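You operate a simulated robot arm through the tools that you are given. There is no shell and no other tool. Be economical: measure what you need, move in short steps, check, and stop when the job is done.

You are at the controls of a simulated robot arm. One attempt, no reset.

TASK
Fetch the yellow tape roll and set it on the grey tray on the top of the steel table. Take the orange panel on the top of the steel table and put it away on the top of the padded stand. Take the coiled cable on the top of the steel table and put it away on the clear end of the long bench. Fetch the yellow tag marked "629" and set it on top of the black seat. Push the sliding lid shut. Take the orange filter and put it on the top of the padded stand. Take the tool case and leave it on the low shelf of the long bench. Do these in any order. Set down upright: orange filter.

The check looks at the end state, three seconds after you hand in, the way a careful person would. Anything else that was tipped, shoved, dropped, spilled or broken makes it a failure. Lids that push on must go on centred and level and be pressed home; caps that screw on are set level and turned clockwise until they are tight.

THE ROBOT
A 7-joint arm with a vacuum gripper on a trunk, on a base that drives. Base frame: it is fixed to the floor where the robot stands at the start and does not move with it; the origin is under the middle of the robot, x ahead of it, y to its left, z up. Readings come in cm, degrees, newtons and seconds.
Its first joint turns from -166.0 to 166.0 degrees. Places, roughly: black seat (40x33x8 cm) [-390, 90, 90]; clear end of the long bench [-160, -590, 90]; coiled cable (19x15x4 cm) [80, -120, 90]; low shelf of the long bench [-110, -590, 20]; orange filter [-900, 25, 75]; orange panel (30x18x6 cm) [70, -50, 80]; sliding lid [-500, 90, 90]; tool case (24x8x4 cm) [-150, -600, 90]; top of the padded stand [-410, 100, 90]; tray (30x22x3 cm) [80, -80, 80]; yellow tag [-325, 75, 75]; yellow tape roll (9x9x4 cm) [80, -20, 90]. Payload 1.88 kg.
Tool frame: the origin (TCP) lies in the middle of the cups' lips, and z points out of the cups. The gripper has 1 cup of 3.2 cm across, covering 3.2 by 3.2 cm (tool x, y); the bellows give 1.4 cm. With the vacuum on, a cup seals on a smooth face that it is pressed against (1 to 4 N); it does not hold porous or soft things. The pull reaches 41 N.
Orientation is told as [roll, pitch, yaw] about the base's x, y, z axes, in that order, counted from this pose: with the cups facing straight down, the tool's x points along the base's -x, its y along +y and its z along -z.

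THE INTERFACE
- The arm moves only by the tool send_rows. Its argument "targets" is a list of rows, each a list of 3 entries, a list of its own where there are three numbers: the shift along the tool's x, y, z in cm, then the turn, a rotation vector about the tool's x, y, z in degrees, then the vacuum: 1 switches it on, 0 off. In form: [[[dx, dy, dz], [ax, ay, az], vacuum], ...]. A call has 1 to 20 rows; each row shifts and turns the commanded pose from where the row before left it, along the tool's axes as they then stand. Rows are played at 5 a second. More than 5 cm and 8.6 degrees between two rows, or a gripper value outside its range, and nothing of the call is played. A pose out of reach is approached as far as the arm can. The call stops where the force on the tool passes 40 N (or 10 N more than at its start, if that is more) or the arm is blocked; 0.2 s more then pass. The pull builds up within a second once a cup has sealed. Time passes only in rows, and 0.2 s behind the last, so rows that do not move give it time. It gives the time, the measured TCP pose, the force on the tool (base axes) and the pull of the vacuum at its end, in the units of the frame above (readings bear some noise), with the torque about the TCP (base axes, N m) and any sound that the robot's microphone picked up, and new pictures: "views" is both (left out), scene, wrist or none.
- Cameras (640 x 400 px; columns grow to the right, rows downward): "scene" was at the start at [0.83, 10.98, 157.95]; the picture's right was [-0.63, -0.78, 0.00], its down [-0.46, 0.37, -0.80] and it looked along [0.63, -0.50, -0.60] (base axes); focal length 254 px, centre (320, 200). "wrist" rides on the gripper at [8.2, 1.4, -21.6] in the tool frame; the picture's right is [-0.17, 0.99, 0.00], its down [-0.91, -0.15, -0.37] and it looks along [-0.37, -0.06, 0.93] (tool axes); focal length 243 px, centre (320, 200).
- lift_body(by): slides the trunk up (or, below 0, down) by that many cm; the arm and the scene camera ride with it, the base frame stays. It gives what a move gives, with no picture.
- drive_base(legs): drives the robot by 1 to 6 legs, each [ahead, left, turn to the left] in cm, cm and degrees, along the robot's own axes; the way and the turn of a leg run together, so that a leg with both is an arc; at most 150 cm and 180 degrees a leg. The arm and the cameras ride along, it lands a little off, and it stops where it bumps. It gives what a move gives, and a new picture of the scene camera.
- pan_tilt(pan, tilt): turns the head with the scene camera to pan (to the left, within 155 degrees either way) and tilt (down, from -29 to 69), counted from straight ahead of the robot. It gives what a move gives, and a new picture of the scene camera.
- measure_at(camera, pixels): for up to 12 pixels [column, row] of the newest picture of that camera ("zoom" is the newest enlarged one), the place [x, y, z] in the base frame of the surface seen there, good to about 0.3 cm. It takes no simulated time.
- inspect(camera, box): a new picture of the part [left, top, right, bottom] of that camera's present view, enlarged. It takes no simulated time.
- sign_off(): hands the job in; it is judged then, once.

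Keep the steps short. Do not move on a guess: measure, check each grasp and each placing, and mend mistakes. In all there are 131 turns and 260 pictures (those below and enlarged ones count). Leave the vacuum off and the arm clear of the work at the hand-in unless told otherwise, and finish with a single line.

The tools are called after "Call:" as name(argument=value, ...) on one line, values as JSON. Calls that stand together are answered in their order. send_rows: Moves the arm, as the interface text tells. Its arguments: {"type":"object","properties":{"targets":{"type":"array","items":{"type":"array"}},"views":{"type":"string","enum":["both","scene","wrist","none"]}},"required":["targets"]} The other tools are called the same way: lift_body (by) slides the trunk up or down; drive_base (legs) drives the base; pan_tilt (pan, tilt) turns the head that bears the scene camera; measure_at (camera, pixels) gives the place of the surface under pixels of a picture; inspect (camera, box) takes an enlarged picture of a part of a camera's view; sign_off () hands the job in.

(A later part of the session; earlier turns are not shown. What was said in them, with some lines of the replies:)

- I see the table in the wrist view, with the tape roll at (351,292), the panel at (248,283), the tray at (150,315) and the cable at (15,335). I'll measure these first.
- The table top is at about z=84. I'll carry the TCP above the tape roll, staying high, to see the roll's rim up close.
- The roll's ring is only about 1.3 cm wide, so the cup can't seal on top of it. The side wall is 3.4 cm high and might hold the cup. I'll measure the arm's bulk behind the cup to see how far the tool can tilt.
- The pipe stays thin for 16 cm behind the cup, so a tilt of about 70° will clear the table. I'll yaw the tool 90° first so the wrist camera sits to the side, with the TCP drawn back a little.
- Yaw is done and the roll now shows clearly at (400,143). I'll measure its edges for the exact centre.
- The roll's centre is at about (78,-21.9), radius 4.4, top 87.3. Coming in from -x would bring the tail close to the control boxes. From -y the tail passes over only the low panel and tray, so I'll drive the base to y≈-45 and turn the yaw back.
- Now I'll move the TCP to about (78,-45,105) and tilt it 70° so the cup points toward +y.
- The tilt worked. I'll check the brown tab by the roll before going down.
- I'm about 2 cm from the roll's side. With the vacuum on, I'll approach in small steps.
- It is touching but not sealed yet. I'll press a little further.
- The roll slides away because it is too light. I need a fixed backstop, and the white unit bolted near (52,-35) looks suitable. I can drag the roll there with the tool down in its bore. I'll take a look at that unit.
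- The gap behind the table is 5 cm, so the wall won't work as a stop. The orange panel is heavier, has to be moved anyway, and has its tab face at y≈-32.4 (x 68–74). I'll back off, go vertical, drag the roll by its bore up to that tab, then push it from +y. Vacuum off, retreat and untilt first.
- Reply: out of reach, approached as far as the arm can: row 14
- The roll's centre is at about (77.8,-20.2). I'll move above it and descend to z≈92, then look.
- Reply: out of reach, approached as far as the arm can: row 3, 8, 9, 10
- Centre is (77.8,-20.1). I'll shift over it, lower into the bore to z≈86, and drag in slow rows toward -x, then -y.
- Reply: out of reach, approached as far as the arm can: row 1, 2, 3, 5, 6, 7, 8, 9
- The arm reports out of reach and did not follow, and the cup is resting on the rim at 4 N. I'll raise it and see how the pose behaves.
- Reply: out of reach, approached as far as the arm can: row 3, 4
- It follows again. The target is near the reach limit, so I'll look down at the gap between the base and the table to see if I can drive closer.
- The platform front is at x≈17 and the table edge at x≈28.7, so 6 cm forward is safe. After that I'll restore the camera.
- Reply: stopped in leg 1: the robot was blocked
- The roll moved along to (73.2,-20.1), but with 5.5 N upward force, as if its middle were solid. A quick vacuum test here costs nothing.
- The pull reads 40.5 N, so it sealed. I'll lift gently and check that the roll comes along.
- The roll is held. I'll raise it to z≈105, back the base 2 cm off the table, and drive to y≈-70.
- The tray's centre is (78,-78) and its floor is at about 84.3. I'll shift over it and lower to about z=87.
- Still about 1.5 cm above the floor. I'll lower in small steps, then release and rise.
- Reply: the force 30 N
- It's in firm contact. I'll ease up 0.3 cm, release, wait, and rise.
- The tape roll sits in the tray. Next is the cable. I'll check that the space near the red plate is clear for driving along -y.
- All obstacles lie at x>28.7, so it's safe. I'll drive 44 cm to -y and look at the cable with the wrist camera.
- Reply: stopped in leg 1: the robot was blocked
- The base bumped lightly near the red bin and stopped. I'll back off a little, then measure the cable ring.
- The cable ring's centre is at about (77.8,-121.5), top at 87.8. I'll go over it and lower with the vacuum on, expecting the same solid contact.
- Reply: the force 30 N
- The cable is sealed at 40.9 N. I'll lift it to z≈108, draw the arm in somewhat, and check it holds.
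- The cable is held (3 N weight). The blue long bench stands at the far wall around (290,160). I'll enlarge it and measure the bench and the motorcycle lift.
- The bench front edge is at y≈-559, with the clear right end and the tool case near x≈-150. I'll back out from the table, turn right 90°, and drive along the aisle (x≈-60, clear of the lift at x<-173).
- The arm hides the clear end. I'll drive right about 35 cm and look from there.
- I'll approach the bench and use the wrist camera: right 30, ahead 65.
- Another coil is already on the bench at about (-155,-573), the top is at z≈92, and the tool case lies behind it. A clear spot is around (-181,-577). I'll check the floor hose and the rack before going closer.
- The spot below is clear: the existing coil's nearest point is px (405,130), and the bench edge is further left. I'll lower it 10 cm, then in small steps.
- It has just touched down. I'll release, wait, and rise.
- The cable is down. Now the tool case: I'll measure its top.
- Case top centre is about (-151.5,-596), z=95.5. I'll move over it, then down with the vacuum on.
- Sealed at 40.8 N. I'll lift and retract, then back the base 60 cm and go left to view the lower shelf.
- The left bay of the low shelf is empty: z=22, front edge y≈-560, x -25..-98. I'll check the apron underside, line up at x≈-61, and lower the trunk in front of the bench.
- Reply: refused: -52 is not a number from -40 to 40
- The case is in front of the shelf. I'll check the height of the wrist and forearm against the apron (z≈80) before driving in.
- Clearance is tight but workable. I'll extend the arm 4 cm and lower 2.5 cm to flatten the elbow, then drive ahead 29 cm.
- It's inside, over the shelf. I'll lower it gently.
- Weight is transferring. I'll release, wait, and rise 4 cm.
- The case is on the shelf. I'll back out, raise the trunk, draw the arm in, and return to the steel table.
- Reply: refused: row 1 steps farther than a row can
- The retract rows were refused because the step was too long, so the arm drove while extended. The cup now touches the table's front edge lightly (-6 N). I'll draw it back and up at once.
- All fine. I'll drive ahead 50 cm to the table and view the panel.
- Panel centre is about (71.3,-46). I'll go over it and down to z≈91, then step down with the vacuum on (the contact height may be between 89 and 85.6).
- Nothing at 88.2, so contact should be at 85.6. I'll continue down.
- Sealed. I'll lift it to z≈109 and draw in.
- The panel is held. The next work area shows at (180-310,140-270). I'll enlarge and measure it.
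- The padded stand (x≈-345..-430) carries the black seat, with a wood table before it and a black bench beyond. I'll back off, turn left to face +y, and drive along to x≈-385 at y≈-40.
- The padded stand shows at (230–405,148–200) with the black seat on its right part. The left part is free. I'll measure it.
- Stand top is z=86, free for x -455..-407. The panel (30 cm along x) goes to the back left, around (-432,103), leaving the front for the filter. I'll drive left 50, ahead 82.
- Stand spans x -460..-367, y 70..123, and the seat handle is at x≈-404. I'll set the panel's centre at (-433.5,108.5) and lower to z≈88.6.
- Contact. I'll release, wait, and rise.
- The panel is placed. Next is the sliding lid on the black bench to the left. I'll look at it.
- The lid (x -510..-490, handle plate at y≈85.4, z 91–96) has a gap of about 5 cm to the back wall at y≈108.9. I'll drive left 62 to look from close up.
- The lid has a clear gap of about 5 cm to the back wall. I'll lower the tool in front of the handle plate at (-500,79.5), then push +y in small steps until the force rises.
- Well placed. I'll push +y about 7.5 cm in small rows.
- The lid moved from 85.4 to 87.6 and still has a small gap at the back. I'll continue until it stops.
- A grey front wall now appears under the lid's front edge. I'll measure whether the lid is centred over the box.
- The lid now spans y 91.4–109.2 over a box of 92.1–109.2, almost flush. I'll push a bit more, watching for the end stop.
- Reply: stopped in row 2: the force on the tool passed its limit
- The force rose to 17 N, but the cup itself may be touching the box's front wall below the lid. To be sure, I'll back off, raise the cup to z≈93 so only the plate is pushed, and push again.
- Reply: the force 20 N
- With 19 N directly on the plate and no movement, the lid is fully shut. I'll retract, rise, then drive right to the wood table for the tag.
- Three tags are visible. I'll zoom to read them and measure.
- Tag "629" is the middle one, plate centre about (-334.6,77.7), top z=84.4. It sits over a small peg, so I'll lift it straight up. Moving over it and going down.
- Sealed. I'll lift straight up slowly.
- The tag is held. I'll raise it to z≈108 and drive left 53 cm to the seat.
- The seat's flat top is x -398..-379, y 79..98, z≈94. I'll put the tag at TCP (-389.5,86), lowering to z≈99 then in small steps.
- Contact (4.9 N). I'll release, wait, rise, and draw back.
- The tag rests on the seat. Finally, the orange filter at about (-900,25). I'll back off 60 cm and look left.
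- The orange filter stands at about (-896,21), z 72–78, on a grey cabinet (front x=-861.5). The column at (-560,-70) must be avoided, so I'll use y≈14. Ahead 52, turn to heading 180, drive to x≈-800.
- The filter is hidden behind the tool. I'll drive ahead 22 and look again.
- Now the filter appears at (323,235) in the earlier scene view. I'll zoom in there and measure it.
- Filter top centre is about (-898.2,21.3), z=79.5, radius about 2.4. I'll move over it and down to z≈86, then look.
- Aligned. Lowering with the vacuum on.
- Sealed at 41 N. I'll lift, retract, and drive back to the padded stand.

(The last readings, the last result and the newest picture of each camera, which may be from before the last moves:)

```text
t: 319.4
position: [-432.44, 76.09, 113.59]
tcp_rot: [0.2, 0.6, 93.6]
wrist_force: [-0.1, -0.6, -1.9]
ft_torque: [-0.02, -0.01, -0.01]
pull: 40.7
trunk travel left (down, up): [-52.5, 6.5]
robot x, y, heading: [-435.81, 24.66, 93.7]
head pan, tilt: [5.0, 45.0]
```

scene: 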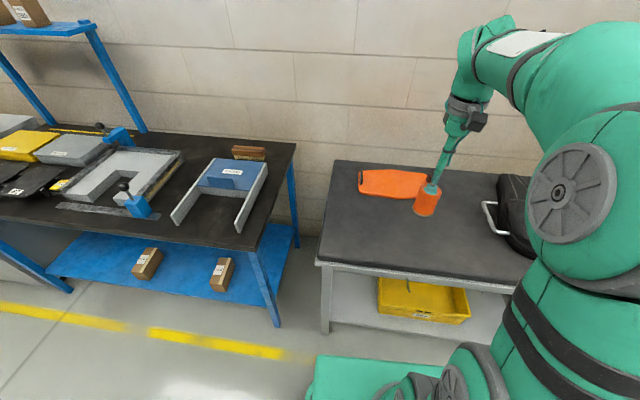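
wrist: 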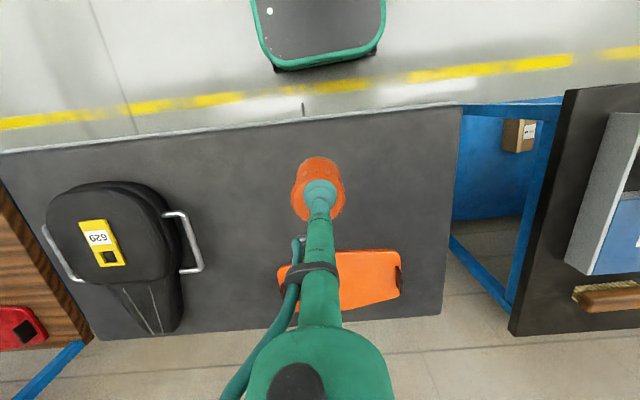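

The spot at (-432,84) is free: panel edge at y≈99, seat handle at x≈-404. I'll move 8 cm to +y and lower to about z=94.6.

Call:
send_rows(targets=[[[-4, 0, 0], [0, 0, 0], 1], [[-4, 0, 0], [0, 0, 0], 1], [[0, 0, 5], [0, 0, 0], 1], [[0, 0, 5], [0, 0, 0], 1], [[0, 0, 5], [0, 0, 0], 1], [[0, 0, 3.5], [0, 0, 0], 1], [[0, 0, 0.5], [0, 0, 0], 1]], views="both")

```text
t: 321.0
position: [-433.23, 83.66, 94.81]
tcp_rot: [0.3, 0.5, 93.6]
wrist_force: [-0.5, 1.2, -3.5]
ft_torque: [-0.02, 0.03, 0.01]
pull: 40.4
trunk travel left (down, up): [-52.5, 6.5]
robot x, y, heading: [-436.02, 24.54, 93.8]
head pan, tilt: [5.0, 45.0]
```

scene: 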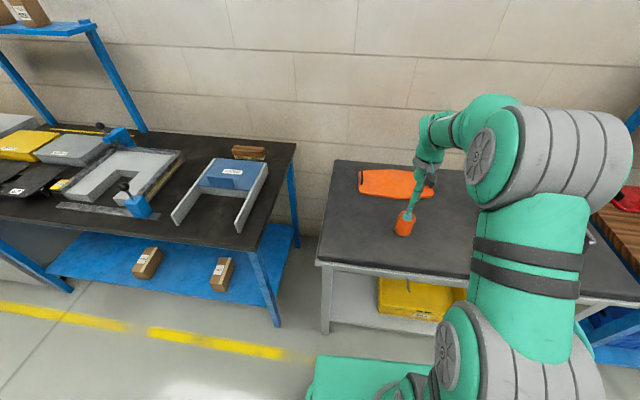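
wrist: 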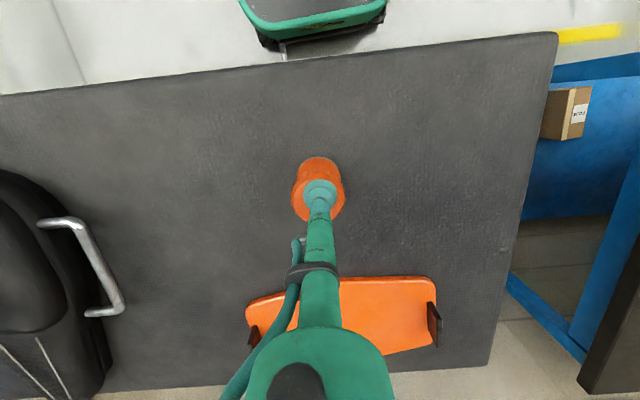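

Call:
send_rows(targets=[[[0, 0, 0.5], [0, 0, 0], 1], [[0, 0, 0.4], [0, 0, 0], 1], [[0, 0, 0.2], [0, 0, 0], 1], [[0, 0, 0], [0, 0, 0], 1]], views="none")

```text
t: 322.0
position: [-433.09, 83.69, 93.65]
tcp_rot: [0.3, 0.5, 93.6]
wrist_force: [0.0, -0.3, -3.1]
ft_torque: [-0.02, 0.0, 0.0]
pull: 40.8
trunk travel left (down, up): [-52.5, 6.5]
robot x, y, heading: [-435.75, 24.88, 93.7]
head pan, tilt: [5.0, 45.0]
```

Call:
send_rows(targets=[[[0, 0, 0.15], [0, 0, 0], 1], [[0, 0, 0.15], [0, 0, 0], 1], [[0, 0, 0], [0, 0, 0], 1]], views="none")

```text
t: 322.8
position: [-432.99, 83.85, 93.5]
tcp_rot: [0.1, 0.3, 93.5]
wrist_force: [0.8, -5.4, 12.7]
ft_torque: [0.01, -0.09, -0.02]
pull: 40.6
trunk travel left (down, up): [-52.5, 6.5]
robot x, y, heading: [-436.07, 24.68, 93.6]
head pan, tilt: [5.0, 45.0]
```

Contact. I'll ease a hair, release, wait, rise, and retract.

Call:
send_rows(targets=[[[0, 0, -0.1], [0, 0, 0], 1], [[0, 0, 0], [0, 0, 0], 0], [[0, 0, 0], [0, 0, 0], 0], [[0, 0, 0], [0, 0, 0], 0], [[0, 0, 0], [0, 0, 0], 0], [[0, 0, 0], [0, 0, 0], 0], [[0, 0, -1], [0, 0, 0], 0], [[0, 0, -3], [0, 0, 0], 0], [[0, 0, -5], [0, 0, 0], 0], [[0, 0, -5], [0, 0, 0], 0], [[4.5, 0, 0], [0, 0, 0], 0], [[4.5, 0, 0], [0, 0, 0], 0], [[4.5, 0, 0], [0, 0, 0], 0]], views="none")

Call:
drive_base(legs=[[-50, 0, 0]])

Call:
inspect(camera="scene", box=[160, 60, 560, 310])

```text
t: 325.6
position: [-432.43, 70.51, 107.42]
tcp_rot: [0.2, 0.5, 93.6]
wrist_force: [-1.2, -0.1, 0.1]
ft_torque: [-0.03, -0.01, 0.04]
pull: 0.0
trunk travel left (down, up): [-52.5, 6.5]
robot x, y, heading: [-435.82, 24.95, 93.6]
head pan, tilt: [5.0, 45.0]
```

```text
t: 328.5
position: [-429.56, 21.14, 107.37]
tcp_rot: [0.2, 0.6, 94.0]
wrist_force: [-0.1, -0.1, -0.2]
ft_torque: [0.02, -0.01, 0.0]
pull: 0.0
trunk travel left (down, up): [-52.5, 6.5]
robot x, y, heading: [-432.58, -24.57, 93.9]
head pan, tilt: [5.0, 45.0]
```

scene: 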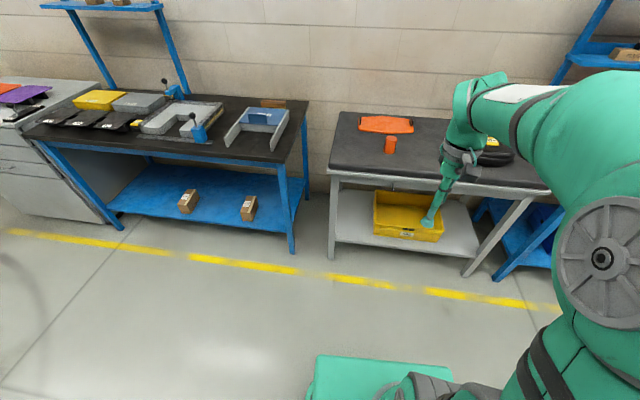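

```text
1.60 times, centred on (360, 185) of scene
```

zoom: 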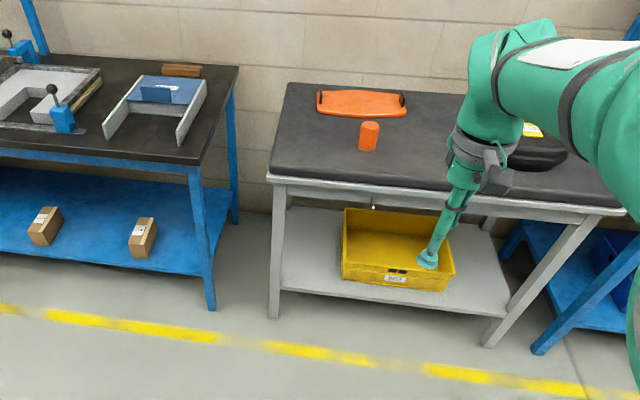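

The filter stands upright beside the panel. One last check on the lid's position.

Call:
inspect(camera="scene", box=[210, 90, 306, 160])

Call:
measure_at(camera="zoom", pixels=[[330, 190], [330, 120], [390, 140], [260, 200]])

```text
5.71 times, centred on (258, 125) of scene
```

zoom: 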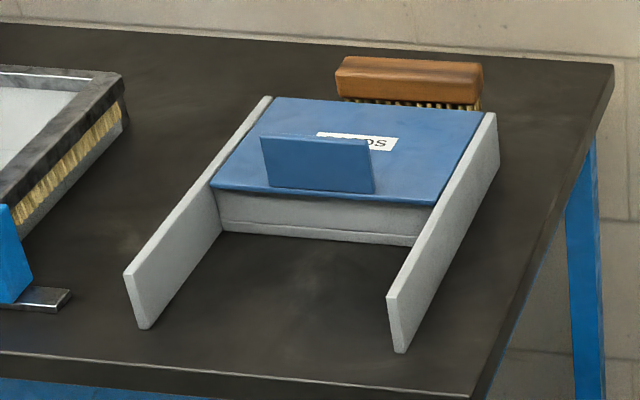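

```text
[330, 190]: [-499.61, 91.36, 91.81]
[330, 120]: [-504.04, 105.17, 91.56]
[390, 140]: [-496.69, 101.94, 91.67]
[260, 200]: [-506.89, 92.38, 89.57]
```

The lid fully covers the box, everything is in place, the vacuum is off and the arm is clear. Handing in.

Call:
sign_off()

```text
The job is handed in.
```

All seven jobs are done and handed in; on the way the base bumped the table front and a spot near the red bin lightly, and the cup brushed the table edge once, with nothing seen to shift.
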